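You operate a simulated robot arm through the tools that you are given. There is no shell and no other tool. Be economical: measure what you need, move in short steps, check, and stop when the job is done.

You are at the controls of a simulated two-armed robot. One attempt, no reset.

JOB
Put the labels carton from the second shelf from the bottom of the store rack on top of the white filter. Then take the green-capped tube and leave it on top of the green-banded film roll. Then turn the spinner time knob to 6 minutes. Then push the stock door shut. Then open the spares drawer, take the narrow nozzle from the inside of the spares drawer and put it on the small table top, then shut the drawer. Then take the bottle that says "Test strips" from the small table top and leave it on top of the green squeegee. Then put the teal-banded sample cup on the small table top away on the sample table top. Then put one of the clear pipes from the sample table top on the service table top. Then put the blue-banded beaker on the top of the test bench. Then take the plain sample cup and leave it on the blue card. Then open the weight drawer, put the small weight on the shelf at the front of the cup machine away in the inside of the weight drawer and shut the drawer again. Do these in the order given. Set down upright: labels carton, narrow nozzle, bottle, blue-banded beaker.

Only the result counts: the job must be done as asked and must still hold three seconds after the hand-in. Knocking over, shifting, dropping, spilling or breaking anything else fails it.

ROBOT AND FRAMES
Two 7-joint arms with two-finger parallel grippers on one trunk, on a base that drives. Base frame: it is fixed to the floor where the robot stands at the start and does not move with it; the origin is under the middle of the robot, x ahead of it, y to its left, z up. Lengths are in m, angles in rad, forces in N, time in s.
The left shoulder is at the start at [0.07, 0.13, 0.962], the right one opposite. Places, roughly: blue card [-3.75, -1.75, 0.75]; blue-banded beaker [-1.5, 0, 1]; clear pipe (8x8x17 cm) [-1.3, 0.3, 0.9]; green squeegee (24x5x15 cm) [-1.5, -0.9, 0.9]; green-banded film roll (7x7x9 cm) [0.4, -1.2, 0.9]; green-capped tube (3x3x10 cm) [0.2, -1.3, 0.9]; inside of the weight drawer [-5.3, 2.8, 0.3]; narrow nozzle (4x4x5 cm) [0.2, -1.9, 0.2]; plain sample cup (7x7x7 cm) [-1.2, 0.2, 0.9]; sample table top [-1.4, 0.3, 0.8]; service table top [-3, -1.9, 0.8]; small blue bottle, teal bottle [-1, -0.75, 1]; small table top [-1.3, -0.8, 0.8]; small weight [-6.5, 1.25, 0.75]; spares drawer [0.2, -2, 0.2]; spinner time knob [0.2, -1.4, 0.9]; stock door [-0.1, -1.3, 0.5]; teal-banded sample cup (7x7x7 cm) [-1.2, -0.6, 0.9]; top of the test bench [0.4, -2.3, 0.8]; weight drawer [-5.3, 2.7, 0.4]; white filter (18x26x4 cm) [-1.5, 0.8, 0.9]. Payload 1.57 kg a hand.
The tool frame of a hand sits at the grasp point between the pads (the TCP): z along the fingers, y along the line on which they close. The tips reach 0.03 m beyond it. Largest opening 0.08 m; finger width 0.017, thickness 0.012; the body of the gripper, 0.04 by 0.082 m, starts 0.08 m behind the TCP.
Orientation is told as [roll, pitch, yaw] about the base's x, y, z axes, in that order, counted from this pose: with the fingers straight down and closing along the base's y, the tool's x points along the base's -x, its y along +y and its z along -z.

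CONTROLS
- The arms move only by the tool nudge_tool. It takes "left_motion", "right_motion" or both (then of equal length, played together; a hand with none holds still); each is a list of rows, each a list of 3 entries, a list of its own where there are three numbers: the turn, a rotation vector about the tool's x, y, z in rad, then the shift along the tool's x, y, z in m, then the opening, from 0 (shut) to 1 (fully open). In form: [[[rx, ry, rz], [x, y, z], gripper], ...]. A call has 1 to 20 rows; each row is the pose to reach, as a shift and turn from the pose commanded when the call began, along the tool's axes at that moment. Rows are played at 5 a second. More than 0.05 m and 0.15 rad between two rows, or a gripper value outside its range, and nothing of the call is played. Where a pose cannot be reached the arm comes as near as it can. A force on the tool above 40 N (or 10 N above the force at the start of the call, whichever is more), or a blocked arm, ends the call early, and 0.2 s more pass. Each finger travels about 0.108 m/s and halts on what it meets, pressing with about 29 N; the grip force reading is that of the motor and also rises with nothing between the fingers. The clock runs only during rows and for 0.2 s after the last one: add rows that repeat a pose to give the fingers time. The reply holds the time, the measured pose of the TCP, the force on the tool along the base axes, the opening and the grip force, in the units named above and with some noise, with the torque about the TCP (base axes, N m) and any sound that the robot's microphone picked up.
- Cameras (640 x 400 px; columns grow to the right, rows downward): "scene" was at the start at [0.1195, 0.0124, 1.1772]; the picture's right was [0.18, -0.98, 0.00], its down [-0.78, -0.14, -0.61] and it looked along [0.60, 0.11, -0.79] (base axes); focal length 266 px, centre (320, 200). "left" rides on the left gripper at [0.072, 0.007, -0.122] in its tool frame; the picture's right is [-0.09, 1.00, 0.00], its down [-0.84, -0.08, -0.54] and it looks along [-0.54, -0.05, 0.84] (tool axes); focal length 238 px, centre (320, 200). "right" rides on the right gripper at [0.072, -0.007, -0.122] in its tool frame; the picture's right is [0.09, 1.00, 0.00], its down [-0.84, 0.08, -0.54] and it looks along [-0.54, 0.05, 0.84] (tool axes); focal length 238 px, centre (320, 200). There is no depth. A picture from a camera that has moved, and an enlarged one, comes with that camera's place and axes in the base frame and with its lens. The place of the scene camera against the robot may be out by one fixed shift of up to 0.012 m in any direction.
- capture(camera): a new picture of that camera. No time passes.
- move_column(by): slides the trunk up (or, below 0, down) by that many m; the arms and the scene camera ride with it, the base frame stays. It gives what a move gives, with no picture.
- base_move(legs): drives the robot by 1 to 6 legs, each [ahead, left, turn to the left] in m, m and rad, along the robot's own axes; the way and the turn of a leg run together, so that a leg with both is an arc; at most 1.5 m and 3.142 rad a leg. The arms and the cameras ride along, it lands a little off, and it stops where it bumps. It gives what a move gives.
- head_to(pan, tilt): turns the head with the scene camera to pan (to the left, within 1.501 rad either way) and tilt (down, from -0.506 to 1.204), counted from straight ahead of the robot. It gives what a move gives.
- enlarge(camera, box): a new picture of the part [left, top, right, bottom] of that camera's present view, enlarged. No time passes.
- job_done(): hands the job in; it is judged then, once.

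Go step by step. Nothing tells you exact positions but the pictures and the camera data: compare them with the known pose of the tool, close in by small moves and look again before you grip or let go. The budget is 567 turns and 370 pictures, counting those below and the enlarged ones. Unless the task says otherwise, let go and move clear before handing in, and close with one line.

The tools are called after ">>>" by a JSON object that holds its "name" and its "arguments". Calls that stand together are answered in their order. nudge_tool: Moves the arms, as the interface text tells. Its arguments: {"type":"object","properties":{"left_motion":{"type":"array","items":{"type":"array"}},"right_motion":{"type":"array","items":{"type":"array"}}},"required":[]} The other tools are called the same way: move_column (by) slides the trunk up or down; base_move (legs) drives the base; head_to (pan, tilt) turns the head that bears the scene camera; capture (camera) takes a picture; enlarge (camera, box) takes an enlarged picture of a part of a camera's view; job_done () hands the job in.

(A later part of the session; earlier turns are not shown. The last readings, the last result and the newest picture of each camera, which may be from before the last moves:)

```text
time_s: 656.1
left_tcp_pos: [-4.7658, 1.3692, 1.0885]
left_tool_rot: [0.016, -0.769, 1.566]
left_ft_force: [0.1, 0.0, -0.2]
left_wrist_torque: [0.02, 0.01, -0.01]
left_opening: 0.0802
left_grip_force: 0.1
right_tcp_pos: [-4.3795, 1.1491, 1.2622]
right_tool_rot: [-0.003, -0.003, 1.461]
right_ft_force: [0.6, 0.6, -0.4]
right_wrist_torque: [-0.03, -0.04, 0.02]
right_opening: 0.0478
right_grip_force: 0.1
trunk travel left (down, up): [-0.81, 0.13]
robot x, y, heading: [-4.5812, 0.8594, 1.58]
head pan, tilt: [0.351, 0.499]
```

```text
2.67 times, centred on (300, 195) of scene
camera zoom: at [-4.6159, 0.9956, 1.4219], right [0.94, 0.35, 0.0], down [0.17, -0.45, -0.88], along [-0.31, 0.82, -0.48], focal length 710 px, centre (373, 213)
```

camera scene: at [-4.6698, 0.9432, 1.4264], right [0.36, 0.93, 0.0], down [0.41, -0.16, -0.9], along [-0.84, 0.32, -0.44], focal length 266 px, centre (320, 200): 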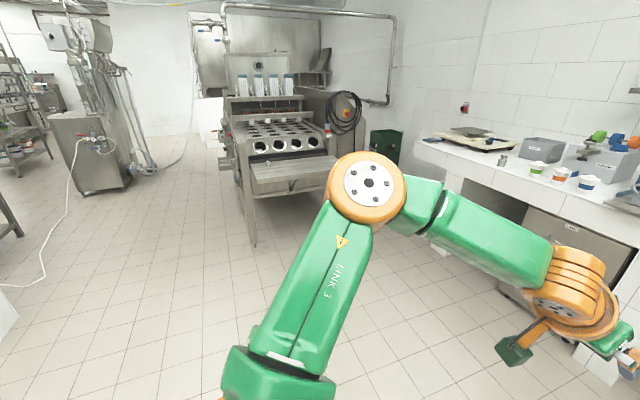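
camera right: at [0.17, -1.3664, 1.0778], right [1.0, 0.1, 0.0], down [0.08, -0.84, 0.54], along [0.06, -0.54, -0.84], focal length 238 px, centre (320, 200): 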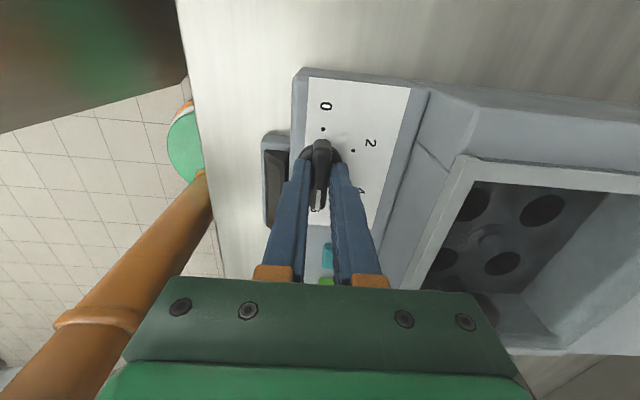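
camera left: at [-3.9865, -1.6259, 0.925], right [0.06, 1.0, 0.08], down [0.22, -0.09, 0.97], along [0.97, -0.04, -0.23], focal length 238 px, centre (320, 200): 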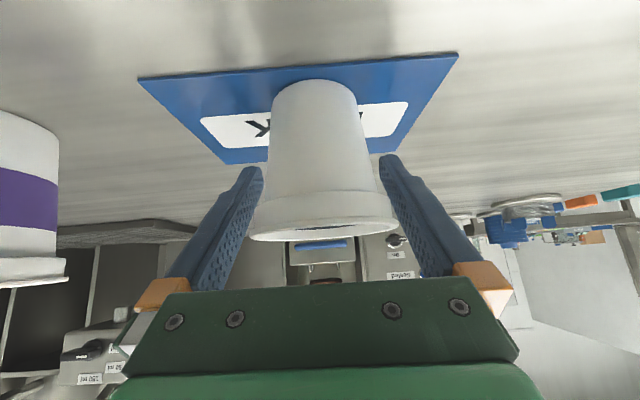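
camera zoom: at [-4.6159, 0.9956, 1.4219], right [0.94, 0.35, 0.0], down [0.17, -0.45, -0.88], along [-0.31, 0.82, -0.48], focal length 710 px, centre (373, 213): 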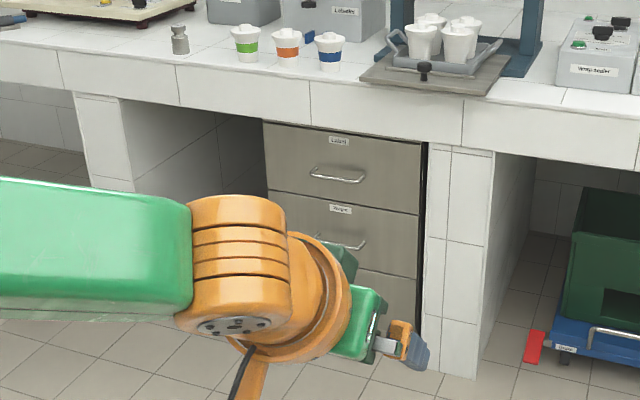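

>>> {"name": "base_move", "arguments": {"legs": [[0.0, 0.8, 0], [0.75, 0, 0]]}}

>>> {"name": "head_to", "arguments": {"pan": 0.0, "tilt": 0.85}}

>>> {"name": "capture", "arguments": {"camera": "scene"}}

```text
time_s: 664.1
left_tcp_pos: [-5.5722, 2.1148, 1.088]
left_tool_rot: [0.016, -0.771, 1.569]
left_ft_force: [-0.8, -0.6, 0.2]
left_wrist_torque: [0.0, 0.02, 0.0]
left_opening: 0.0802
left_grip_force: 0.0
right_tcp_pos: [-5.1837, 1.8955, 1.2631]
right_tool_rot: [-0.003, -0.002, 1.465]
right_ft_force: [0.1, 0.0, 0.4]
right_wrist_torque: [-0.02, 0.03, -0.01]
right_opening: 0.048
right_grip_force: 0.0
trunk travel left (down, up): [-0.81, 0.13]
robot x, y, heading: [-5.3808, 1.6082, 1.58]
head pan, tilt: [0.351, 0.499]
```

```text
time_s: 664.9
left_tcp_pos: [-5.572, 2.116, 1.0879]
left_tool_rot: [0.017, -0.769, 1.568]
left_ft_force: [0.2, 0.1, 0.0]
left_wrist_torque: [0.01, 0.01, -0.03]
left_opening: 0.0801
left_grip_force: 0.1
right_tcp_pos: [-5.1854, 1.8953, 1.261]
right_tool_rot: [-0.003, -0.001, 1.465]
right_ft_force: [0.3, 0.2, -0.2]
right_wrist_torque: [0.01, 0.0, 0.0]
right_opening: 0.0479
right_grip_force: 0.0
trunk travel left (down, up): [-0.81, 0.13]
robot x, y, heading: [-5.3881, 1.6094, 1.58]
head pan, tilt: [0.0, 0.85]
```

```text
156 pictures are left
camera scene: at [-5.3899, 1.7351, 1.392], right [1.0, 0.01, 0.0], down [0.01, -0.75, -0.66], along [-0.01, 0.66, -0.75], focal length 266 px, centre (320, 200)
```

scene: 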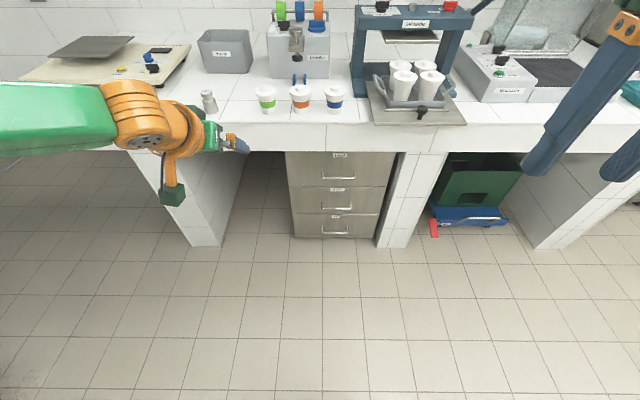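

>>> {"name": "enlarge", "arguments": {"camera": "scene", "box": [270, 140, 400, 250]}}

```text
3.64 times, centred on (335, 195) of scene
camera zoom: at [-5.3899, 1.7351, 1.392], right [1.0, 0.01, 0.0], down [0.01, -0.75, -0.66], along [-0.01, 0.66, -0.75], focal length 968 px, centre (266, 218)
```

zoom: 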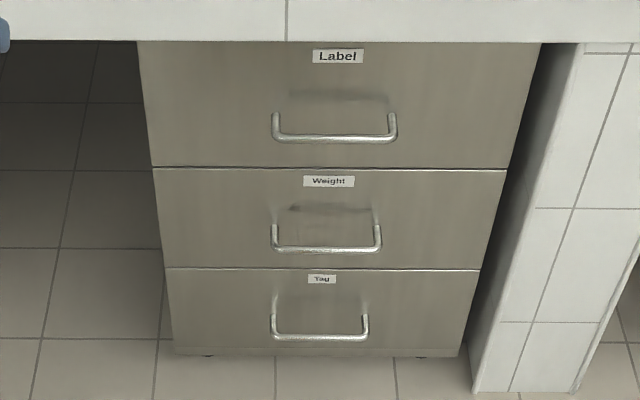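

The middle drawer is "Weight", with its handle near (-5.325,2.56,0.385). I'll turn the left tool horizontal with vertical closing, line up and lower.

>>> {"name": "base_move", "arguments": {"legs": [[0, -0.25, -0.01]]}}

>>> {"name": "nudge_tool", "arguments": {"left_motion": [[[0, -0.13, 0], [0, 0, 0], 0.8], [[0, -0.26, 0], [0, 0, 0], 0.8], [[0, -0.4, 0], [0, 0, 0], 0.8], [[0, -0.53, 0], [0, 0, 0], 0.8], [[0, -0.66, 0], [0, 0, 0], 0.8], [[0, -0.8, 0], [0, 0, 0], 0.8], [[0, -0.8, 0], [0, 0, 0], 0.8]]}}

>>> {"name": "nudge_tool", "arguments": {"left_motion": [[[0, 0, 0.14], [0, 0, 0], 0.8], [[0, 0, 0.28], [0, 0, 0], 0.8], [[0, 0, 0.42], [0, 0, 0], 0.8], [[0, 0, 0.56], [0, 0, 0], 0.8], [[0, 0, 0.7], [0, 0, 0], 0.8], [[0, 0, 0.84], [0, 0, 0], 0.8], [[0, 0, 0.98], [0, 0, 0], 0.8], [[0, 0, 1.12], [0, 0, 0], 0.8], [[0, 0, 1.26], [0, 0, 0], 0.8], [[0, 0, 1.4], [0, 0, 0], 0.8], [[0, 0, 1.5], [0, 0, 0], 0.8], [[0, 0, 1.571], [0, 0, 0], 0.8]]}}

>>> {"name": "move_column", "arguments": {"by": -0.4}}

>>> {"name": "move_column", "arguments": {"by": -0.3}}

>>> {"name": "capture", "arguments": {"camera": "left"}}

>>> {"name": "capture", "arguments": {"camera": "scene"}}

```text
time_s: 666.7
left_tcp_pos: [-5.3202, 2.1192, 1.0874]
left_tool_rot: [0.013, -0.77, 1.558]
left_ft_force: [-0.2, -0.4, 1.7]
left_wrist_torque: [-0.01, -0.03, -0.01]
left_opening: 0.08
left_grip_force: 0.1
right_tcp_pos: [-4.9346, 1.8927, 1.2618]
right_tool_rot: [-0.005, -0.001, 1.453]
right_ft_force: [-0.1, -0.2, -0.1]
right_wrist_torque: [0.03, -0.05, 0.01]
right_opening: 0.0482
right_grip_force: 0.2
trunk travel left (down, up): [-0.81, 0.13]
robot x, y, heading: [-5.1329, 1.6087, 1.567]
head pan, tilt: [0.0, 0.85]
```

```text
time_s: 668.3
left_tcp_pos: [-5.3174, 2.1192, 1.0882]
left_tool_rot: [1.596, -1.56, -0.027]
left_ft_force: [-0.8, 0.6, 0.7]
left_wrist_torque: [0.0, 0.0, 0.0]
left_opening: 0.0639
left_grip_force: 0.1
right_tcp_pos: [-4.9322, 1.8945, 1.2613]
right_tool_rot: [-0.004, -0.003, 1.451]
right_ft_force: [-0.5, 0.4, 0.5]
right_wrist_torque: [-0.04, 0.01, 0.0]
right_opening: 0.0482
right_grip_force: 0.1
trunk travel left (down, up): [-0.81, 0.13]
robot x, y, heading: [-5.1363, 1.6057, 1.57]
head pan, tilt: [0.0, 0.85]
```

```text
time_s: 670.9
left_tcp_pos: [-5.3177, 2.1195, 1.0885]
left_tool_rot: [1.569, 0.014, -0.003]
left_ft_force: [1.4, 0.4, 0.1]
left_wrist_torque: [0.0, -0.03, 0.0]
left_opening: 0.064
left_grip_force: 0.0
right_tcp_pos: [-4.9321, 1.8942, 1.2614]
right_tool_rot: [-0.003, -0.002, 1.452]
right_ft_force: [0.0, 0.3, 0.6]
right_wrist_torque: [0.0, 0.03, 0.01]
right_opening: 0.0477
right_grip_force: 0.1
trunk travel left (down, up): [-0.81, 0.13]
robot x, y, heading: [-5.1352, 1.6082, 1.569]
head pan, tilt: [0.0, 0.85]
```

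```text
time_s: 674.8
left_tcp_pos: [-5.318, 2.1188, 0.687]
left_tool_rot: [1.568, 0.012, -0.003]
left_ft_force: [-0.2, 0.6, -0.7]
left_wrist_torque: [-0.01, 0.02, 0.01]
left_opening: 0.0641
left_grip_force: 0.1
right_tcp_pos: [-4.932, 1.8928, 0.862]
right_tool_rot: [-0.004, -0.001, 1.452]
right_ft_force: [0.1, -0.5, 0.5]
right_wrist_torque: [-0.02, 0.03, -0.02]
right_opening: 0.0478
right_grip_force: 0.0
trunk travel left (down, up): [-0.41, 0.53]
robot x, y, heading: [-5.1371, 1.6107, 1.565]
head pan, tilt: [0.0, 0.85]
```

```text
time_s: 677.8
left_tcp_pos: [-5.3167, 2.1185, 0.3873]
left_tool_rot: [1.568, 0.012, -0.004]
left_ft_force: [-0.5, 0.0, -0.2]
left_wrist_torque: [-0.01, 0.02, -0.02]
left_opening: 0.064
left_grip_force: 0.1
right_tcp_pos: [-4.9336, 1.8933, 0.5621]
right_tool_rot: [-0.003, -0.002, 1.452]
right_ft_force: [-0.4, 0.7, 0.3]
right_wrist_torque: [0.01, 0.0, 0.0]
right_opening: 0.048
right_grip_force: 0.1
trunk travel left (down, up): [-0.11, 0.83]
robot x, y, heading: [-5.1328, 1.6062, 1.565]
head pan, tilt: [0.0, 0.85]
```

```text
154 pictures are left
camera left: at [-5.39, 1.9968, 0.3953], right [0.1, 0.0, 0.99], down [0.83, -0.54, -0.09], along [0.54, 0.84, -0.06], focal length 238 px, centre (320, 200)
```

left: 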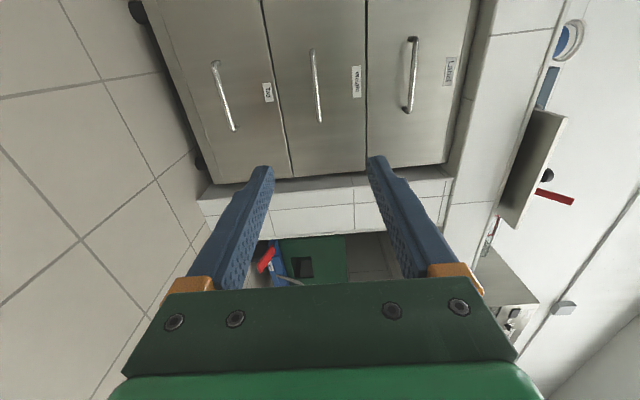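

```text
153 pictures are left
camera scene: at [-5.1398, 1.7351, 0.692], right [1.0, 0.0, 0.0], down [0.0, -0.75, -0.66], along [0.0, 0.66, -0.75], focal length 266 px, centre (320, 200)
```

scene: 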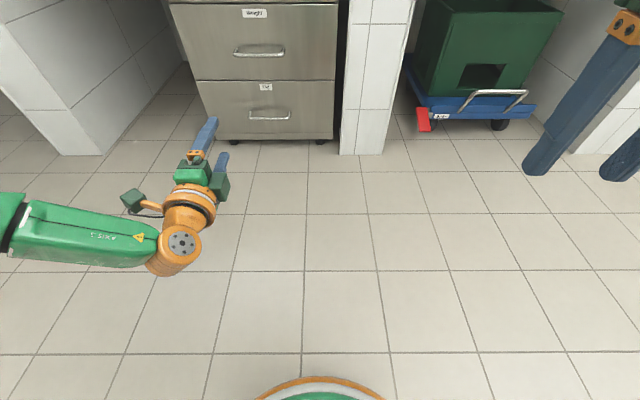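

>>> {"name": "base_move", "arguments": {"legs": [[0.3, 0, 0]]}}

>>> {"name": "capture", "arguments": {"camera": "left"}}

>>> {"name": "capture", "arguments": {"camera": "scene"}}

```text
time_s: 679.8
left_tcp_pos: [-5.3155, 2.4197, 0.3879]
left_tool_rot: [1.568, 0.014, -0.004]
left_ft_force: [0.3, 0.7, -0.1]
left_wrist_torque: [0.03, -0.02, 0.0]
left_opening: 0.0639
left_grip_force: 0.0
right_tcp_pos: [-4.9306, 2.1932, 0.5607]
right_tool_rot: [-0.005, -0.002, 1.451]
right_ft_force: [-0.4, 0.7, -0.6]
right_wrist_torque: [-0.01, 0.02, -0.02]
right_opening: 0.048
right_grip_force: 0.0
trunk travel left (down, up): [-0.11, 0.83]
robot x, y, heading: [-5.1305, 1.9113, 1.571]
head pan, tilt: [0.0, 0.85]
```

```text
152 pictures are left
camera left: at [-5.388, 2.2977, 0.3952], right [0.1, 0.0, 0.99], down [0.83, -0.55, -0.09], along [0.54, 0.84, -0.06], focal length 238 px, centre (320, 200)
```

left: 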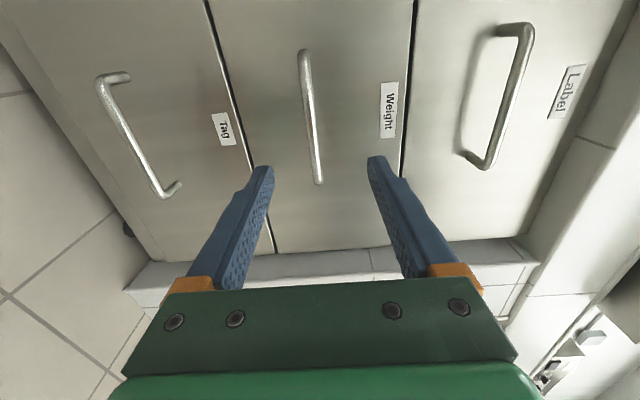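

```text
151 pictures are left
camera scene: at [-5.1381, 2.0357, 0.6919], right [1.0, -0.01, 0.0], down [0.0, -0.75, -0.66], along [0.0, 0.66, -0.75], focal length 266 px, centre (320, 200)
```

scene: 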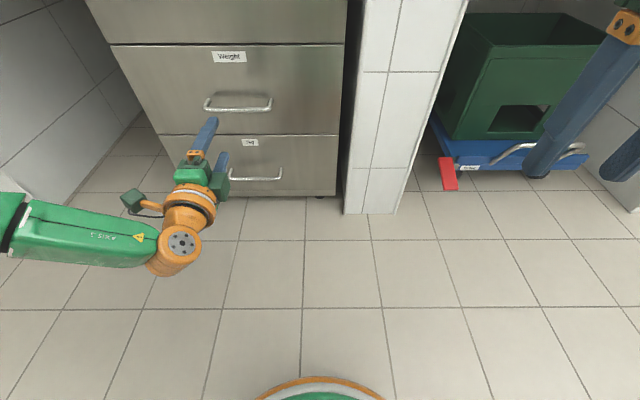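

>>> {"name": "nudge_tool", "arguments": {"left_motion": [[[0, 0, 0], [0, -0.005, 0], 0.8], [[0, 0, 0], [0, -0.01, 0], 0.8], [[0, 0, 0], [0, -0.01, 0], 0.8]]}}

>>> {"name": "base_move", "arguments": {"legs": [[0.105, 0, 0]]}}

>>> {"name": "capture", "arguments": {"camera": "left"}}

```text
time_s: 680.6
left_tcp_pos: [-5.3161, 2.419, 0.3776]
left_tool_rot: [1.572, 0.011, -0.003]
left_ft_force: [-0.5, -0.8, 0.3]
left_wrist_torque: [0.02, 0.01, -0.02]
left_opening: 0.0638
left_grip_force: 0.1
right_tcp_pos: [-4.931, 2.1943, 0.5618]
right_tool_rot: [-0.005, -0.003, 1.45]
right_ft_force: [-0.3, -0.8, -0.2]
right_wrist_torque: [0.0, 0.02, 0.02]
right_opening: 0.048
right_grip_force: 0.1
trunk travel left (down, up): [-0.11, 0.83]
robot x, y, heading: [-5.1317, 1.9133, 1.568]
head pan, tilt: [0.0, 0.85]
```

```text
time_s: 681.8
left_tcp_pos: [-5.3151, 2.5238, 0.3774]
left_tool_rot: [1.57, 0.013, -0.004]
left_ft_force: [-0.7, -0.6, 0.5]
left_wrist_torque: [0.02, 0.03, 0.0]
left_opening: 0.064
left_grip_force: 0.1
right_tcp_pos: [-4.9297, 2.2987, 0.5621]
right_tool_rot: [-0.003, 0.0, 1.449]
right_ft_force: [0.4, 0.9, 0.1]
right_wrist_torque: [-0.01, 0.02, 0.0]
right_opening: 0.0479
right_grip_force: 0.0
trunk travel left (down, up): [-0.11, 0.83]
robot x, y, heading: [-5.1344, 2.0157, 1.563]
head pan, tilt: [0.0, 0.85]
```

```text
150 pictures are left
camera left: at [-5.3878, 2.4025, 0.3849], right [0.1, 0.0, 0.99], down [0.83, -0.55, -0.09], along [0.54, 0.84, -0.06], focal length 238 px, centre (320, 200)
```

left: 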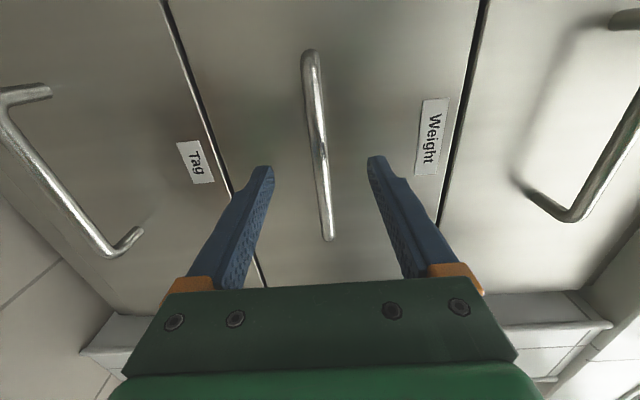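

The bar is centred between the fingers. Forward 4 cm and close.

>>> {"name": "base_move", "arguments": {"legs": [[0.037, 0, 0]]}}

>>> {"name": "nudge_tool", "arguments": {"left_motion": [[[0, 0, 0], [0, 0, 0], 0.5], [[0, 0, 0], [0, 0, 0], 0.2], [[0, 0, 0], [0, 0, 0], 0], [[0, 0, 0], [0, 0, 0], 0]]}}

>>> {"name": "capture", "arguments": {"camera": "left"}}

```text
time_s: 682.6
left_tcp_pos: [-5.3162, 2.5618, 0.3772]
left_tool_rot: [1.569, 0.012, -0.004]
left_ft_force: [-0.2, 0.0, -0.4]
left_wrist_torque: [0.03, -0.01, 0.0]
left_opening: 0.0642
left_grip_force: 0.0
right_tcp_pos: [-4.9293, 2.3363, 0.5612]
right_tool_rot: [-0.005, -0.002, 1.448]
right_ft_force: [0.2, -0.4, 0.4]
right_wrist_torque: [0.01, 0.03, 0.0]
right_opening: 0.0479
right_grip_force: 0.1
trunk travel left (down, up): [-0.11, 0.83]
robot x, y, heading: [-5.1297, 2.0529, 1.564]
head pan, tilt: [0.0, 0.85]
```

```text
time_s: 683.6
left_tcp_pos: [-5.3164, 2.5611, 0.3781]
left_tool_rot: [1.571, 0.012, -0.003]
left_ft_force: [0.5, 0.7, 3.0]
left_wrist_torque: [0.02, -0.36, 0.09]
left_opening: 0.0118
left_grip_force: 29.3
right_tcp_pos: [-4.931, 2.3357, 0.5625]
right_tool_rot: [-0.003, -0.003, 1.45]
right_ft_force: [-0.6, 0.1, 0.1]
right_wrist_torque: [-0.01, 0.0, 0.0]
right_opening: 0.048
right_grip_force: 0.2
trunk travel left (down, up): [-0.11, 0.83]
robot x, y, heading: [-5.1364, 2.0513, 1.568]
head pan, tilt: [0.0, 0.85]
```

```text
149 pictures are left
camera left: at [-5.3878, 2.4395, 0.3852], right [0.1, 0.0, 0.99], down [0.83, -0.54, -0.09], along [0.54, 0.84, -0.06], focal length 238 px, centre (320, 200)
```

left: 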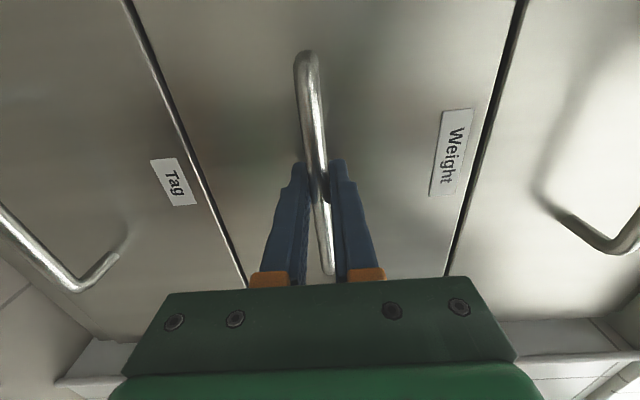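

Gripped. Pulling the drawer open.

>>> {"name": "base_move", "arguments": {"legs": [[-0.13, 0, 0]]}}

>>> {"name": "base_move", "arguments": {"legs": [[-0.13, 0, 0]]}}

>>> {"name": "nudge_tool", "arguments": {"left_motion": [[[0, 0, 0], [0, 0, 0], 0.3], [[0, 0, 0], [0, 0, 0], 0.7], [[0, 0, 0], [0, 0, 0], 0.9], [[0, 0, 0], [0, 0, 0], 0.9]]}}

>>> {"name": "base_move", "arguments": {"legs": [[-0.15, 0, 0]]}}

>>> {"name": "move_column", "arguments": {"by": 0.4}}

>>> {"name": "capture", "arguments": {"camera": "scene"}}

```text
time_s: 684.9
left_tcp_pos: [-5.3155, 2.4317, 0.3782]
left_tool_rot: [1.572, 0.012, -0.005]
left_ft_force: [1.0, -1.3, 2.8]
left_wrist_torque: [0.01, -0.39, -0.23]
left_opening: 0.012
left_grip_force: 29.4
right_tcp_pos: [-4.9312, 2.207, 0.5613]
right_tool_rot: [-0.004, -0.001, 1.45]
right_ft_force: [-1.0, 0.3, 0.0]
right_wrist_torque: [-0.02, -0.02, -0.01]
right_opening: 0.0482
right_grip_force: 0.0
trunk travel left (down, up): [-0.11, 0.83]
robot x, y, heading: [-5.1358, 1.9199, 1.568]
head pan, tilt: [0.0, 0.85]
```

```text
time_s: 686.2
left_tcp_pos: [-5.3163, 2.3016, 0.3779]
left_tool_rot: [1.57, 0.013, -0.007]
left_ft_force: [4.0, -2.2, 2.0]
left_wrist_torque: [-0.01, -0.4, -0.13]
left_opening: 0.0118
left_grip_force: 28.9
right_tcp_pos: [-4.9303, 2.0756, 0.5614]
right_tool_rot: [-0.003, -0.001, 1.452]
right_ft_force: [0.1, -0.2, 0.8]
right_wrist_torque: [-0.05, 0.0, -0.03]
right_opening: 0.0482
right_grip_force: 0.1
trunk travel left (down, up): [-0.11, 0.83]
robot x, y, heading: [-5.1381, 1.7919, 1.564]
head pan, tilt: [0.0, 0.85]
```

```text
time_s: 687.2
left_tcp_pos: [-5.3154, 2.301, 0.3786]
left_tool_rot: [1.569, 0.012, -0.007]
left_ft_force: [-0.1, -0.6, -0.2]
left_wrist_torque: [0.01, 0.01, -0.02]
left_opening: 0.0719
left_grip_force: 0.0
right_tcp_pos: [-4.9309, 2.0762, 0.5612]
right_tool_rot: [-0.005, -0.003, 1.449]
right_ft_force: [0.6, 0.2, 0.2]
right_wrist_torque: [-0.03, 0.01, -0.01]
right_opening: 0.048
right_grip_force: 0.1
trunk travel left (down, up): [-0.11, 0.83]
robot x, y, heading: [-5.1294, 1.7908, 1.561]
head pan, tilt: [0.0, 0.85]
```

```text
time_s: 688.6
left_tcp_pos: [-5.3171, 2.1539, 0.3766]
left_tool_rot: [1.567, 0.012, -0.007]
left_ft_force: [0.2, -0.3, 0.2]
left_wrist_torque: [-0.02, 0.0, 0.0]
left_opening: 0.0721
left_grip_force: 0.0
right_tcp_pos: [-4.932, 1.9268, 0.5615]
right_tool_rot: [-0.003, -0.002, 1.449]
right_ft_force: [0.6, -0.2, 0.1]
right_wrist_torque: [-0.02, -0.03, 0.0]
right_opening: 0.0481
right_grip_force: 0.1
trunk travel left (down, up): [-0.11, 0.83]
robot x, y, heading: [-5.1373, 1.6442, 1.567]
head pan, tilt: [0.0, 0.85]
```

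```text
time_s: 692.4
left_tcp_pos: [-5.3166, 2.1526, 0.777]
left_tool_rot: [1.569, 0.014, -0.006]
left_ft_force: [0.2, 0.2, -1.2]
left_wrist_torque: [0.02, -0.02, -0.01]
left_opening: 0.0719
left_grip_force: 0.1
right_tcp_pos: [-4.9318, 1.9272, 0.9615]
right_tool_rot: [-0.004, -0.001, 1.451]
right_ft_force: [0.0, 0.1, 0.5]
right_wrist_torque: [-0.01, 0.0, -0.01]
right_opening: 0.048
right_grip_force: 0.1
trunk travel left (down, up): [-0.51, 0.43]
robot x, y, heading: [-5.1342, 1.6456, 1.567]
head pan, tilt: [0.0, 0.85]
```

```text
148 pictures are left
camera scene: at [-5.1396, 1.7691, 1.0919], right [1.0, -0.01, 0.0], down [0.0, -0.75, -0.66], along [0.0, 0.66, -0.75], focal length 266 px, centre (320, 200)
```

scene: 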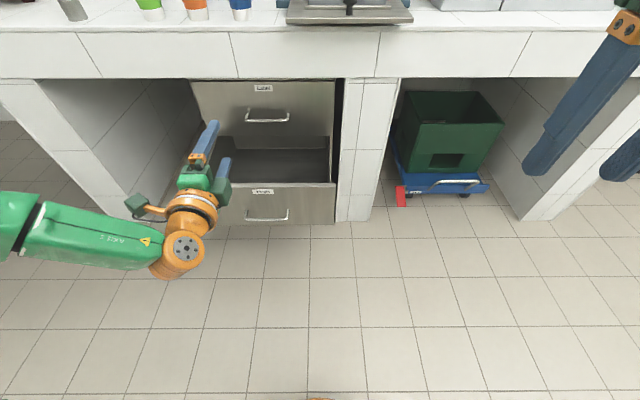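

The drawer is open 26 cm. Now I'll restore the tool and go to the cup machine for the small weight.

>>> {"name": "nudge_tool", "arguments": {"left_motion": [[[0, 0, -0.14], [0, 0, 0], 1], [[0, 0, -0.28], [0, 0, 0], 1], [[0, 0, -0.42], [0, 0, 0], 1], [[0, 0, -0.56], [0, 0, 0], 1], [[0, 0, -0.7], [0, 0, 0], 1], [[0, 0, -0.84], [0, 0, 0], 1], [[0, 0, -0.98], [0, 0, 0], 1], [[0, 0, -1.12], [0, 0, 0], 1], [[0, 0, -1.26], [0, 0, 0], 1], [[0, 0, -1.4], [0, 0, 0], 1], [[0, 0, -1.5], [0, 0, 0], 1], [[0, 0, -1.571], [0, 0, 0], 1]]}}

>>> {"name": "nudge_tool", "arguments": {"left_motion": [[[0, 0.14, 0], [0, 0, 0], 1], [[0, 0.28, 0], [0, 0, -0.01], 1], [[0, 0.42, 0], [0, 0, -0.02], 1], [[0, 0.56, 0], [0, 0, -0.03], 1], [[0, 0.7, 0], [0, 0, -0.04], 1], [[0, 0.8, 0], [0, 0, -0.04], 1], [[0, 0.8, 0], [0, 0, -0.04], 1]]}}

>>> {"name": "move_column", "arguments": {"by": 0.3}}

>>> {"name": "base_move", "arguments": {"legs": [[-0.3, 0, 0], [0, 0, 1.57], [0.35, 0, 0]]}}

>>> {"name": "head_to", "arguments": {"pan": 0.0, "tilt": 0.5}}

>>> {"name": "capture", "arguments": {"camera": "scene"}}

```text
time_s: 695.0
left_tcp_pos: [-5.3163, 2.1528, 0.7767]
left_tool_rot: [1.407, -1.561, 0.161]
left_ft_force: [-0.1, 0.1, 0.0]
left_wrist_torque: [0.0, -0.01, 0.0]
left_opening: 0.0801
left_grip_force: 0.1
right_tcp_pos: [-4.9322, 1.9277, 0.9615]
right_tool_rot: [-0.004, -0.001, 1.45]
right_ft_force: [-0.1, 0.1, 1.1]
right_wrist_torque: [0.01, 0.0, 0.01]
right_opening: 0.0478
right_grip_force: 0.0
trunk travel left (down, up): [-0.51, 0.43]
robot x, y, heading: [-5.1354, 1.6397, 1.568]
head pan, tilt: [0.0, 0.85]
```

```text
time_s: 696.6
left_tcp_pos: [-5.3171, 2.1128, 0.7776]
left_tool_rot: [0.017, -0.771, 1.55]
left_ft_force: [0.0, -0.8, 0.1]
left_wrist_torque: [0.0, 0.03, 0.0]
left_opening: 0.0803
left_grip_force: 0.0
right_tcp_pos: [-4.9321, 1.9272, 0.9618]
right_tool_rot: [-0.003, -0.002, 1.448]
right_ft_force: [0.1, -0.7, -0.2]
right_wrist_torque: [0.0, 0.01, -0.01]
right_opening: 0.048
right_grip_force: 0.1
trunk travel left (down, up): [-0.51, 0.43]
robot x, y, heading: [-5.1368, 1.642, 1.566]
head pan, tilt: [0.0, 0.85]
```

```text
time_s: 699.6
left_tcp_pos: [-5.3168, 2.1119, 1.0773]
left_tool_rot: [0.015, -0.769, 1.553]
left_ft_force: [0.2, -0.6, 1.1]
left_wrist_torque: [0.0, 0.01, 0.0]
left_opening: 0.0802
left_grip_force: 0.0
right_tcp_pos: [-4.9315, 1.9268, 1.2614]
right_tool_rot: [-0.005, -0.003, 1.451]
right_ft_force: [-0.8, -0.1, 0.5]
right_wrist_torque: [-0.02, -0.01, -0.04]
right_opening: 0.048
right_grip_force: 0.1
trunk travel left (down, up): [-0.81, 0.13]
robot x, y, heading: [-5.1348, 1.6417, 1.571]
head pan, tilt: [0.0, 0.85]
```

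```text
time_s: 707.3
left_tcp_pos: [-5.956, 1.1635, 1.0794]
left_tool_rot: [0.017, -0.771, 3.12]
left_ft_force: [0.4, -0.7, 0.2]
left_wrist_torque: [-0.01, 0.01, -0.02]
left_opening: 0.08
left_grip_force: 0.1
right_tcp_pos: [-5.7687, 1.5474, 1.2621]
right_tool_rot: [-0.004, -0.003, 3.02]
right_ft_force: [0.5, 0.1, 0.2]
right_wrist_torque: [0.05, 0.07, -0.03]
right_opening: 0.0478
right_grip_force: 0.0
trunk travel left (down, up): [-0.81, 0.13]
robot x, y, heading: [-5.4872, 1.3411, 3.133]
head pan, tilt: [0.0, 0.85]
```

```text
time_s: 708.2
left_tcp_pos: [-5.9571, 1.1648, 1.078]
left_tool_rot: [0.017, -0.768, 3.12]
left_ft_force: [-0.4, -1.2, 0.0]
left_wrist_torque: [0.0, 0.01, -0.01]
left_opening: 0.0797
left_grip_force: 0.0
right_tcp_pos: [-5.7716, 1.5475, 1.262]
right_tool_rot: [-0.002, -0.001, 3.019]
right_ft_force: [0.5, -0.2, -0.4]
right_wrist_torque: [-0.01, 0.0, 0.01]
right_opening: 0.0481
right_grip_force: 0.1
trunk travel left (down, up): [-0.81, 0.13]
robot x, y, heading: [-5.4857, 1.3458, 3.13]
head pan, tilt: [0.0, 0.499]
```

```text
147 pictures are left
camera scene: at [-5.6319, 1.3443, 1.4218], right [0.01, 1.0, 0.0], down [0.48, 0.0, -0.88], along [-0.88, 0.01, -0.48], focal length 266 px, centre (320, 200)
```

scene: 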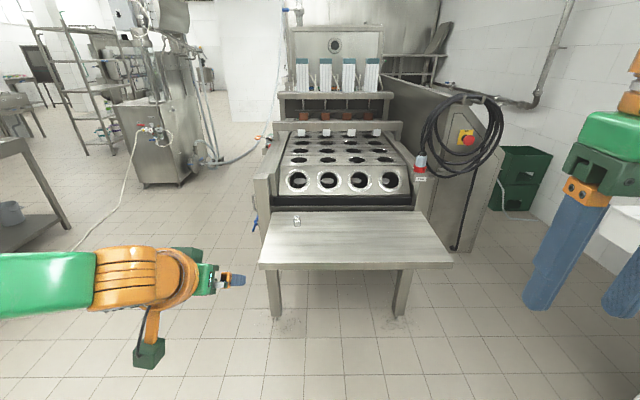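

>>> {"name": "enlarge", "arguments": {"camera": "scene", "box": [240, 180, 400, 290]}}

```text
3.64 times, centred on (320, 235) of scene
camera zoom: at [-5.6319, 1.3443, 1.4218], right [0.01, 1.0, 0.0], down [0.48, 0.0, -0.88], along [-0.88, 0.01, -0.48], focal length 968 px, centre (320, 73)
```

zoom: 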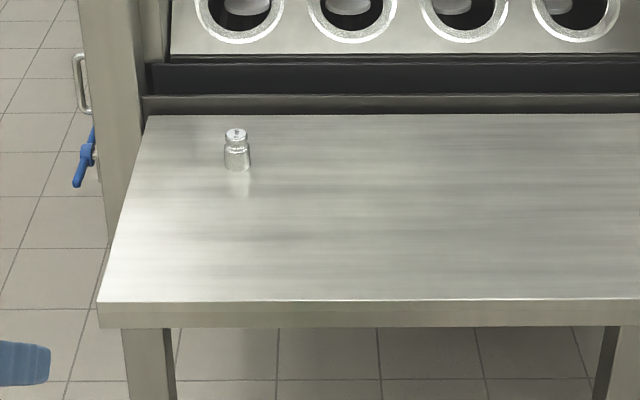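

The small weight stands at about (-6.62,1.25) on the shelf. I'll line up the left hand and lower it.

>>> {"name": "base_move", "arguments": {"legs": [[0, -0.085, 0.01], [0.4, 0, 0]]}}

>>> {"name": "move_column", "arguments": {"by": -0.2}}

>>> {"name": "capture", "arguments": {"camera": "left"}}

>>> {"name": "capture", "arguments": {"camera": "scene"}}

```text
time_s: 711.4
left_tcp_pos: [-6.3594, 1.2434, 1.0788]
left_tool_rot: [0.016, -0.771, 3.134]
left_ft_force: [-0.1, 0.0, -0.4]
left_wrist_torque: [0.01, -0.02, 0.05]
left_opening: 0.0797
left_grip_force: 0.0
right_tcp_pos: [-6.1764, 1.63, 1.2627]
right_tool_rot: [-0.004, -0.003, 3.03]
right_ft_force: [-0.3, 0.1, -0.1]
right_wrist_torque: [0.02, 0.0, 0.0]
right_opening: 0.0481
right_grip_force: 0.0
trunk travel left (down, up): [-0.81, 0.13]
robot x, y, heading: [-5.8916, 1.4308, -3.137]
head pan, tilt: [0.0, 0.499]
```

```text
time_s: 713.5
left_tcp_pos: [-6.3612, 1.2429, 0.8779]
left_tool_rot: [0.015, -0.769, 3.133]
left_ft_force: [-0.1, 0.4, 0.3]
left_wrist_torque: [-0.05, -0.01, 0.03]
left_opening: 0.0802
left_grip_force: 0.1
right_tcp_pos: [-6.1797, 1.63, 1.0617]
right_tool_rot: [-0.002, -0.002, 3.031]
right_ft_force: [-0.5, -0.2, 0.3]
right_wrist_torque: [0.0, 0.02, 0.01]
right_opening: 0.048
right_grip_force: 0.1
trunk travel left (down, up): [-0.61, 0.33]
robot x, y, heading: [-5.8925, 1.4288, -3.136]
head pan, tilt: [0.0, 0.499]
```

```text
145 pictures are left
camera left: at [-6.2242, 1.2373, 0.9154], right [-0.06, -1.0, 0.08], down [-0.22, 0.09, 0.97], along [-0.97, 0.04, -0.23], focal length 238 px, centre (320, 200)
```

left: 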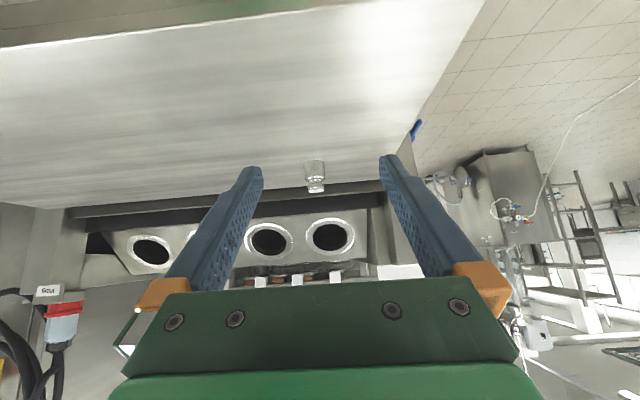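

```text
144 pictures are left
camera scene: at [-6.0368, 1.4275, 1.222], right [0.0, 1.0, 0.0], down [0.48, 0.0, -0.88], along [-0.88, 0.0, -0.48], focal length 266 px, centre (320, 200)
```

scene: 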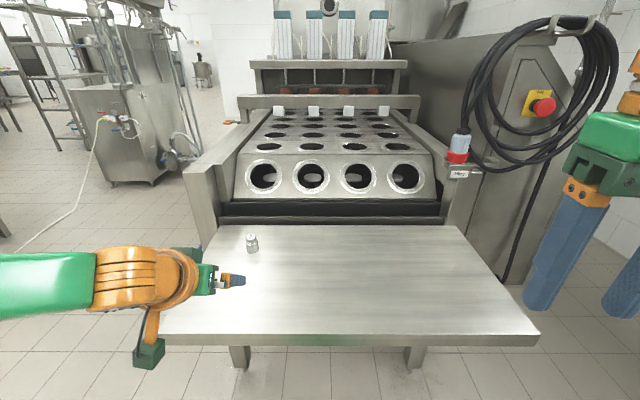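

>>> {"name": "move_column", "arguments": {"by": -0.058}}

>>> {"name": "base_move", "arguments": {"legs": [[0.13, -0.01, 0]]}}

>>> {"name": "capture", "arguments": {"camera": "left"}}

```text
time_s: 714.5
left_tcp_pos: [-6.3606, 1.2431, 0.8203]
left_tool_rot: [0.017, -0.769, 3.132]
left_ft_force: [0.3, -0.1, -0.6]
left_wrist_torque: [0.0, -0.01, -0.01]
left_opening: 0.08
left_grip_force: 0.0
right_tcp_pos: [-6.1785, 1.6291, 1.0043]
right_tool_rot: [-0.002, -0.001, 3.029]
right_ft_force: [0.5, -0.7, -0.4]
right_wrist_torque: [-0.01, 0.0, -0.02]
right_opening: 0.0481
right_grip_force: 0.1
trunk travel left (down, up): [-0.552, 0.388]
robot x, y, heading: [-5.8912, 1.431, -3.138]
head pan, tilt: [0.0, 0.499]
```

```text
time_s: 715.8
left_tcp_pos: [-6.4893, 1.2533, 0.8202]
left_tool_rot: [0.018, -0.769, 3.133]
left_ft_force: [0.7, -0.5, -0.3]
left_wrist_torque: [0.0, -0.03, 0.02]
left_opening: 0.0801
left_grip_force: 0.1
right_tcp_pos: [-6.3078, 1.6404, 1.0041]
right_tool_rot: [-0.004, -0.002, 3.031]
right_ft_force: [0.0, 0.1, -0.1]
right_wrist_torque: [0.02, 0.03, 0.0]
right_opening: 0.0481
right_grip_force: 0.0
trunk travel left (down, up): [-0.552, 0.388]
robot x, y, heading: [-6.0181, 1.4392, -3.136]
head pan, tilt: [0.0, 0.499]
```

```text
143 pictures are left
camera left: at [-6.3532, 1.2469, 0.8575], right [-0.06, -1.0, 0.08], down [-0.22, 0.09, 0.97], along [-0.97, 0.04, -0.23], focal length 238 px, centre (320, 200)
```

left: 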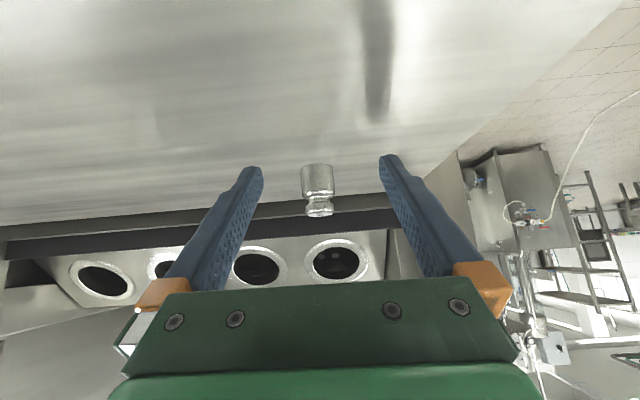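

>>> {"name": "move_column", "arguments": {"by": -0.014}}

>>> {"name": "base_move", "arguments": {"legs": [[0.06, 0, 0]]}}

>>> {"name": "capture", "arguments": {"camera": "left"}}

```text
time_s: 716.4
left_tcp_pos: [-6.4894, 1.2531, 0.8081]
left_tool_rot: [0.015, -0.773, 3.132]
left_ft_force: [-2.8, -1.2, 11.2]
left_wrist_torque: [0.43, 0.26, 0.19]
left_opening: 0.0791
left_grip_force: 0.0
right_tcp_pos: [-6.3074, 1.6398, 0.9896]
right_tool_rot: [-0.002, -0.002, 3.029]
right_ft_force: [0.2, -0.5, 0.6]
right_wrist_torque: [-0.01, 0.03, -0.01]
right_opening: 0.0478
right_grip_force: 0.0
trunk travel left (down, up): [-0.538, 0.402]
robot x, y, heading: [-6.0202, 1.4407, -3.132]
head pan, tilt: [0.0, 0.499]
```

```text
time_s: 717.4
left_tcp_pos: [-6.5502, 1.2523, 0.8071]
left_tool_rot: [0.015, -0.774, 3.133]
left_ft_force: [-5.5, -2.3, 14.2]
left_wrist_torque: [0.53, 0.38, 0.44]
left_opening: 0.077
left_grip_force: 0.1
right_tcp_pos: [-6.3676, 1.6398, 0.9908]
right_tool_rot: [-0.004, -0.003, 3.031]
right_ft_force: [0.0, 0.0, -0.3]
right_wrist_torque: [0.01, -0.01, -0.01]
right_opening: 0.048
right_grip_force: 0.0
trunk travel left (down, up): [-0.538, 0.402]
robot x, y, heading: [-6.0801, 1.4359, -3.132]
head pan, tilt: [0.0, 0.499]
```

```text
142 pictures are left
camera left: at [-6.4134, 1.2468, 0.8445], right [-0.06, -1.0, 0.08], down [-0.22, 0.09, 0.97], along [-0.97, 0.04, -0.22], focal length 238 px, centre (320, 200)
```

left: 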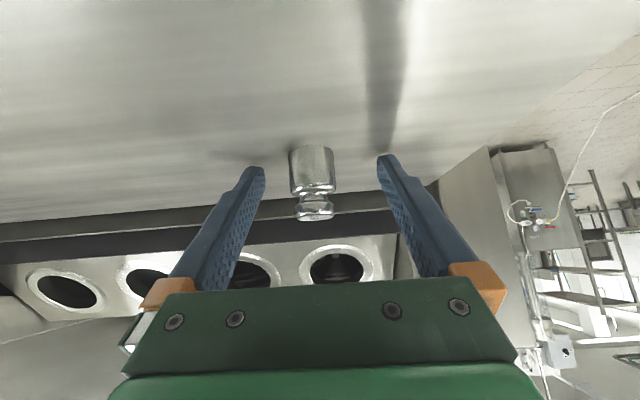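

The fingertips touched the shelf (z≈0.78). Raising slightly, then closing the last gap.

>>> {"name": "move_column", "arguments": {"by": 0.008}}

>>> {"name": "base_move", "arguments": {"legs": [[0.02, 0, 0]]}}

>>> {"name": "capture", "arguments": {"camera": "left"}}

```text
time_s: 718.0
left_tcp_pos: [-6.5513, 1.2527, 0.8163]
left_tool_rot: [0.014, -0.774, 3.134]
left_ft_force: [-0.6, 0.2, -0.3]
left_wrist_torque: [0.0, 0.0, -0.03]
left_opening: 0.0804
left_grip_force: 0.0
right_tcp_pos: [-6.3684, 1.6394, 0.9974]
right_tool_rot: [-0.004, -0.002, 3.03]
right_ft_force: [-1.4, -0.6, -0.1]
right_wrist_torque: [-0.01, 0.01, 0.02]
right_opening: 0.0482
right_grip_force: 0.1
trunk travel left (down, up): [-0.546, 0.394]
robot x, y, heading: [-6.0785, 1.4378, -3.133]
head pan, tilt: [0.0, 0.499]
```

```text
time_s: 718.8
left_tcp_pos: [-6.5705, 1.2526, 0.8167]
left_tool_rot: [0.015, -0.773, 3.135]
left_ft_force: [-0.5, 0.3, 0.0]
left_wrist_torque: [0.0, -0.02, 0.0]
left_opening: 0.0801
left_grip_force: 0.1
right_tcp_pos: [-6.3865, 1.6399, 0.9974]
right_tool_rot: [-0.001, -0.004, 3.029]
right_ft_force: [0.2, 0.1, -0.9]
right_wrist_torque: [-0.03, 0.01, -0.02]
right_opening: 0.0481
right_grip_force: 0.1
trunk travel left (down, up): [-0.546, 0.394]
robot x, y, heading: [-6.1039, 1.4367, -3.139]
head pan, tilt: [0.0, 0.499]
```

```text
141 pictures are left
camera left: at [-6.4333, 1.2468, 0.8524], right [-0.06, -1.0, 0.08], down [-0.22, 0.09, 0.97], along [-0.97, 0.04, -0.22], focal length 238 px, centre (320, 200)
```

left: 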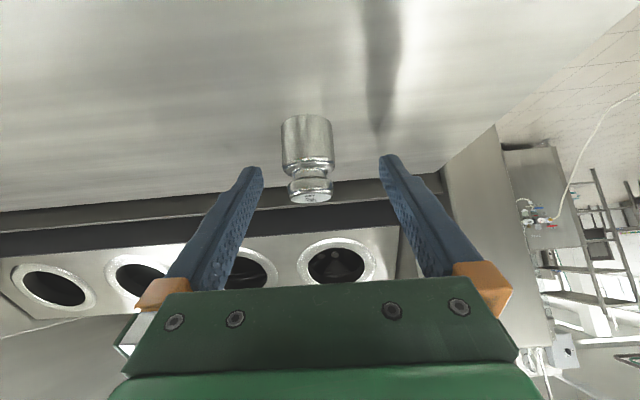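

The weight is at about (-6.56,1.259). I'll back 2 cm and shift 6 mm so the fingertip region meets its body, then close.

>>> {"name": "nudge_tool", "arguments": {"left_motion": [[[0, 0, 0], [0.007, -0.003, -0.007], 1], [[0, 0, 0], [0.0135, -0.006, -0.0125], 1], [[0, 0, 0], [0.0135, -0.006, -0.0125], 1]]}}

>>> {"name": "capture", "arguments": {"camera": "left"}}

```text
time_s: 719.6
left_tcp_pos: [-6.5535, 1.2596, 0.8146]
left_tool_rot: [0.015, -0.773, 3.134]
left_ft_force: [-1.2, 0.0, -0.1]
left_wrist_torque: [-0.01, 0.0, -0.01]
left_opening: 0.0799
left_grip_force: 0.1
right_tcp_pos: [-6.3894, 1.639, 0.9982]
right_tool_rot: [-0.003, -0.003, 3.031]
right_ft_force: [0.4, 0.3, -0.6]
right_wrist_torque: [0.04, 0.01, 0.02]
right_opening: 0.0481
right_grip_force: 0.0
trunk travel left (down, up): [-0.546, 0.394]
robot x, y, heading: [-6.0998, 1.4396, -3.137]
head pan, tilt: [0.0, 0.499]
```

```text
140 pictures are left
camera left: at [-6.4164, 1.2531, 0.8514], right [-0.06, -1.0, 0.08], down [-0.22, 0.09, 0.97], along [-0.97, 0.04, -0.23], focal length 238 px, centre (320, 200)
```

left: 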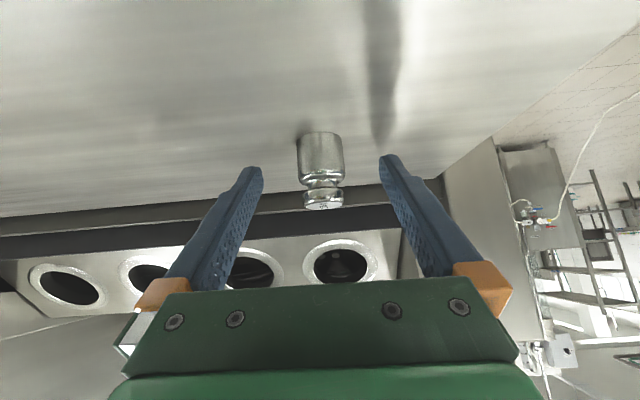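

>>> {"name": "nudge_tool", "arguments": {"left_motion": [[[0, 0, 0], [0, 0, 0], 0.7], [[0, 0, 0], [0, 0, 0], 0.4], [[0, 0, 0], [0, 0, 0], 0.1], [[0, 0, 0], [0, 0, 0], 0], [[0, 0, 0], [0, 0, 0], 0]]}}

>>> {"name": "move_column", "arguments": {"by": 0.05}}

>>> {"name": "capture", "arguments": {"camera": "left"}}

```text
time_s: 720.8
left_tcp_pos: [-6.553, 1.2587, 0.8139]
left_tool_rot: [0.015, -0.775, 3.134]
left_ft_force: [-1.1, -1.0, -0.4]
left_wrist_torque: [-0.01, 0.03, 0.02]
left_opening: 0.0288
left_grip_force: 28.8
right_tcp_pos: [-6.3885, 1.6393, 0.9967]
right_tool_rot: [-0.004, -0.002, 3.029]
right_ft_force: [0.8, 0.5, -0.2]
right_wrist_torque: [-0.02, -0.01, -0.01]
right_opening: 0.0479
right_grip_force: 0.0
trunk travel left (down, up): [-0.546, 0.394]
robot x, y, heading: [-6.1017, 1.4372, -3.141]
head pan, tilt: [0.0, 0.499]
```

```text
time_s: 721.7
left_tcp_pos: [-6.5522, 1.2586, 0.8635]
left_tool_rot: [0.016, -0.771, 3.134]
left_ft_force: [-0.6, 0.3, -0.1]
left_wrist_torque: [0.01, -0.01, -0.01]
left_opening: 0.0285
left_grip_force: 29.2
right_tcp_pos: [-6.3877, 1.6391, 1.0488]
right_tool_rot: [-0.004, -0.002, 3.031]
right_ft_force: [0.3, -0.6, 0.0]
right_wrist_torque: [0.0, 0.0, 0.0]
right_opening: 0.0477
right_grip_force: 0.1
trunk travel left (down, up): [-0.596, 0.344]
robot x, y, heading: [-6.1005, 1.4375, -3.133]
head pan, tilt: [0.0, 0.499]
```

```text
139 pictures are left
camera left: at [-6.4167, 1.253, 0.9013], right [-0.06, -1.0, 0.08], down [-0.22, 0.09, 0.97], along [-0.97, 0.04, -0.23], focal length 238 px, centre (320, 200)
```

left: 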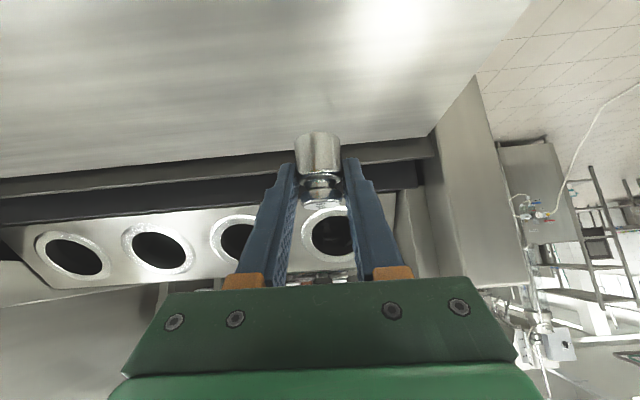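

The weight is held. To reach into the drawer I need a steeper tool, so I'll set it back down here and regrip with less tilt.

>>> {"name": "move_column", "arguments": {"by": -0.049}}

>>> {"name": "nudge_tool", "arguments": {"left_motion": [[[0, 0, 0], [0, 0, 0], 0.5], [[0, 0, 0], [0, 0, 0], 0.9], [[0, 0, 0], [0, 0, -0.03], 0.9], [[0, 0, 0], [0, 0, -0.06], 0.9], [[0, 0, 0], [0, 0, -0.09], 0.9], [[0, 0, 0], [0, 0, -0.09], 0.9]]}}

>>> {"name": "nudge_tool", "arguments": {"left_motion": [[[0, 0.14, 0], [0, 0, 0], 0.9], [[0, 0.28, 0], [0, 0, 0], 0.9], [[0, 0.42, 0], [0, 0, 0], 0.9], [[0, 0.42, 0], [0, 0, 0], 0.9]]}}

>>> {"name": "capture", "arguments": {"camera": "left"}}

```text
time_s: 722.6
left_tcp_pos: [-6.5528, 1.2593, 0.8156]
left_tool_rot: [0.017, -0.771, 3.135]
left_ft_force: [-0.2, 0.3, -0.4]
left_wrist_torque: [-0.01, 0.0, -0.04]
left_opening: 0.0284
left_grip_force: 29.4
right_tcp_pos: [-6.3898, 1.6392, 0.9988]
right_tool_rot: [-0.005, -0.002, 3.03]
right_ft_force: [-0.3, 0.0, 0.0]
right_wrist_torque: [0.01, -0.02, -0.01]
right_opening: 0.0479
right_grip_force: 0.1
trunk travel left (down, up): [-0.547, 0.393]
robot x, y, heading: [-6.1014, 1.4346, -3.138]
head pan, tilt: [0.0, 0.499]
```

```text
time_s: 724.0
left_tcp_pos: [-6.4899, 1.2602, 0.8798]
left_tool_rot: [0.016, -0.772, 3.132]
left_ft_force: [-0.1, -0.9, 0.5]
left_wrist_torque: [0.0, -0.02, 0.02]
left_opening: 0.0717
left_grip_force: 0.1
right_tcp_pos: [-6.3891, 1.6398, 0.9991]
right_tool_rot: [-0.005, 0.0, 3.029]
right_ft_force: [-0.2, -0.4, -0.3]
right_wrist_torque: [0.0, 0.0, -0.01]
right_opening: 0.0481
right_grip_force: 0.1
trunk travel left (down, up): [-0.547, 0.393]
robot x, y, heading: [-6.0996, 1.436, -3.137]
head pan, tilt: [0.0, 0.499]
```

```text
time_s: 725.0
left_tcp_pos: [-6.4899, 1.2607, 0.8786]
left_tool_rot: [0.012, -0.351, 3.139]
left_ft_force: [0.2, 0.2, -0.6]
left_wrist_torque: [0.01, -0.03, 0.02]
left_opening: 0.0718
left_grip_force: 0.1
right_tcp_pos: [-6.388, 1.6394, 1.0001]
right_tool_rot: [-0.004, -0.001, 3.031]
right_ft_force: [-0.4, -0.4, -0.4]
right_wrist_torque: [-0.03, -0.03, -0.03]
right_opening: 0.0477
right_grip_force: 0.1
trunk travel left (down, up): [-0.547, 0.393]
robot x, y, heading: [-6.0999, 1.4398, -3.133]
head pan, tilt: [0.0, 0.499]
```

```text
138 pictures are left
camera left: at [-6.3804, 1.2545, 0.9695], right [-0.08, -1.0, 0.04], down [-0.6, 0.08, 0.8], along [-0.8, 0.04, -0.6], focal length 238 px, centre (320, 200)
```

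left: 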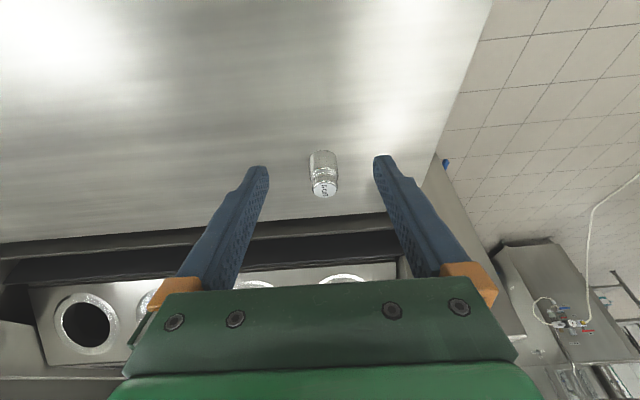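

>>> {"name": "nudge_tool", "arguments": {"left_motion": [[[0, 0, 0], [-0.03, 0.001, 0.011], 0.8], [[0, 0, 0], [-0.0573, 0.002, 0.021], 0.8], [[0, 0, 0], [-0.047, 0.002, 0.05], 0.8], [[0, 0, 0], [-0.0368, 0.002, 0.077], 0.8], [[0, 0, 0], [-0.0368, 0.002, 0.077], 0.8]]}}

>>> {"name": "capture", "arguments": {"camera": "left"}}

```text
time_s: 726.2
left_tcp_pos: [-6.5524, 1.2553, 0.8195]
left_tool_rot: [0.012, -0.351, 3.141]
left_ft_force: [0.1, 0.7, 0.4]
left_wrist_torque: [0.0, 0.0, -0.04]
left_opening: 0.0641
left_grip_force: 0.0
right_tcp_pos: [-6.3888, 1.64, 0.9983]
right_tool_rot: [-0.003, -0.004, 3.029]
right_ft_force: [-1.1, -0.2, -0.5]
right_wrist_torque: [0.03, -0.01, 0.01]
right_opening: 0.048
right_grip_force: 0.2
trunk travel left (down, up): [-0.547, 0.393]
robot x, y, heading: [-6.101, 1.44, -3.136]
head pan, tilt: [0.0, 0.499]
```

```text
137 pictures are left
camera left: at [-6.4419, 1.2512, 0.9089], right [-0.08, -1.0, 0.04], down [-0.6, 0.08, 0.8], along [-0.8, 0.04, -0.6], focal length 238 px, centre (320, 200)
```

left: 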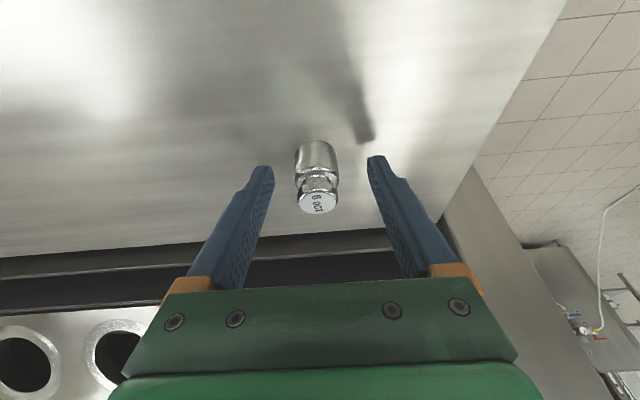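

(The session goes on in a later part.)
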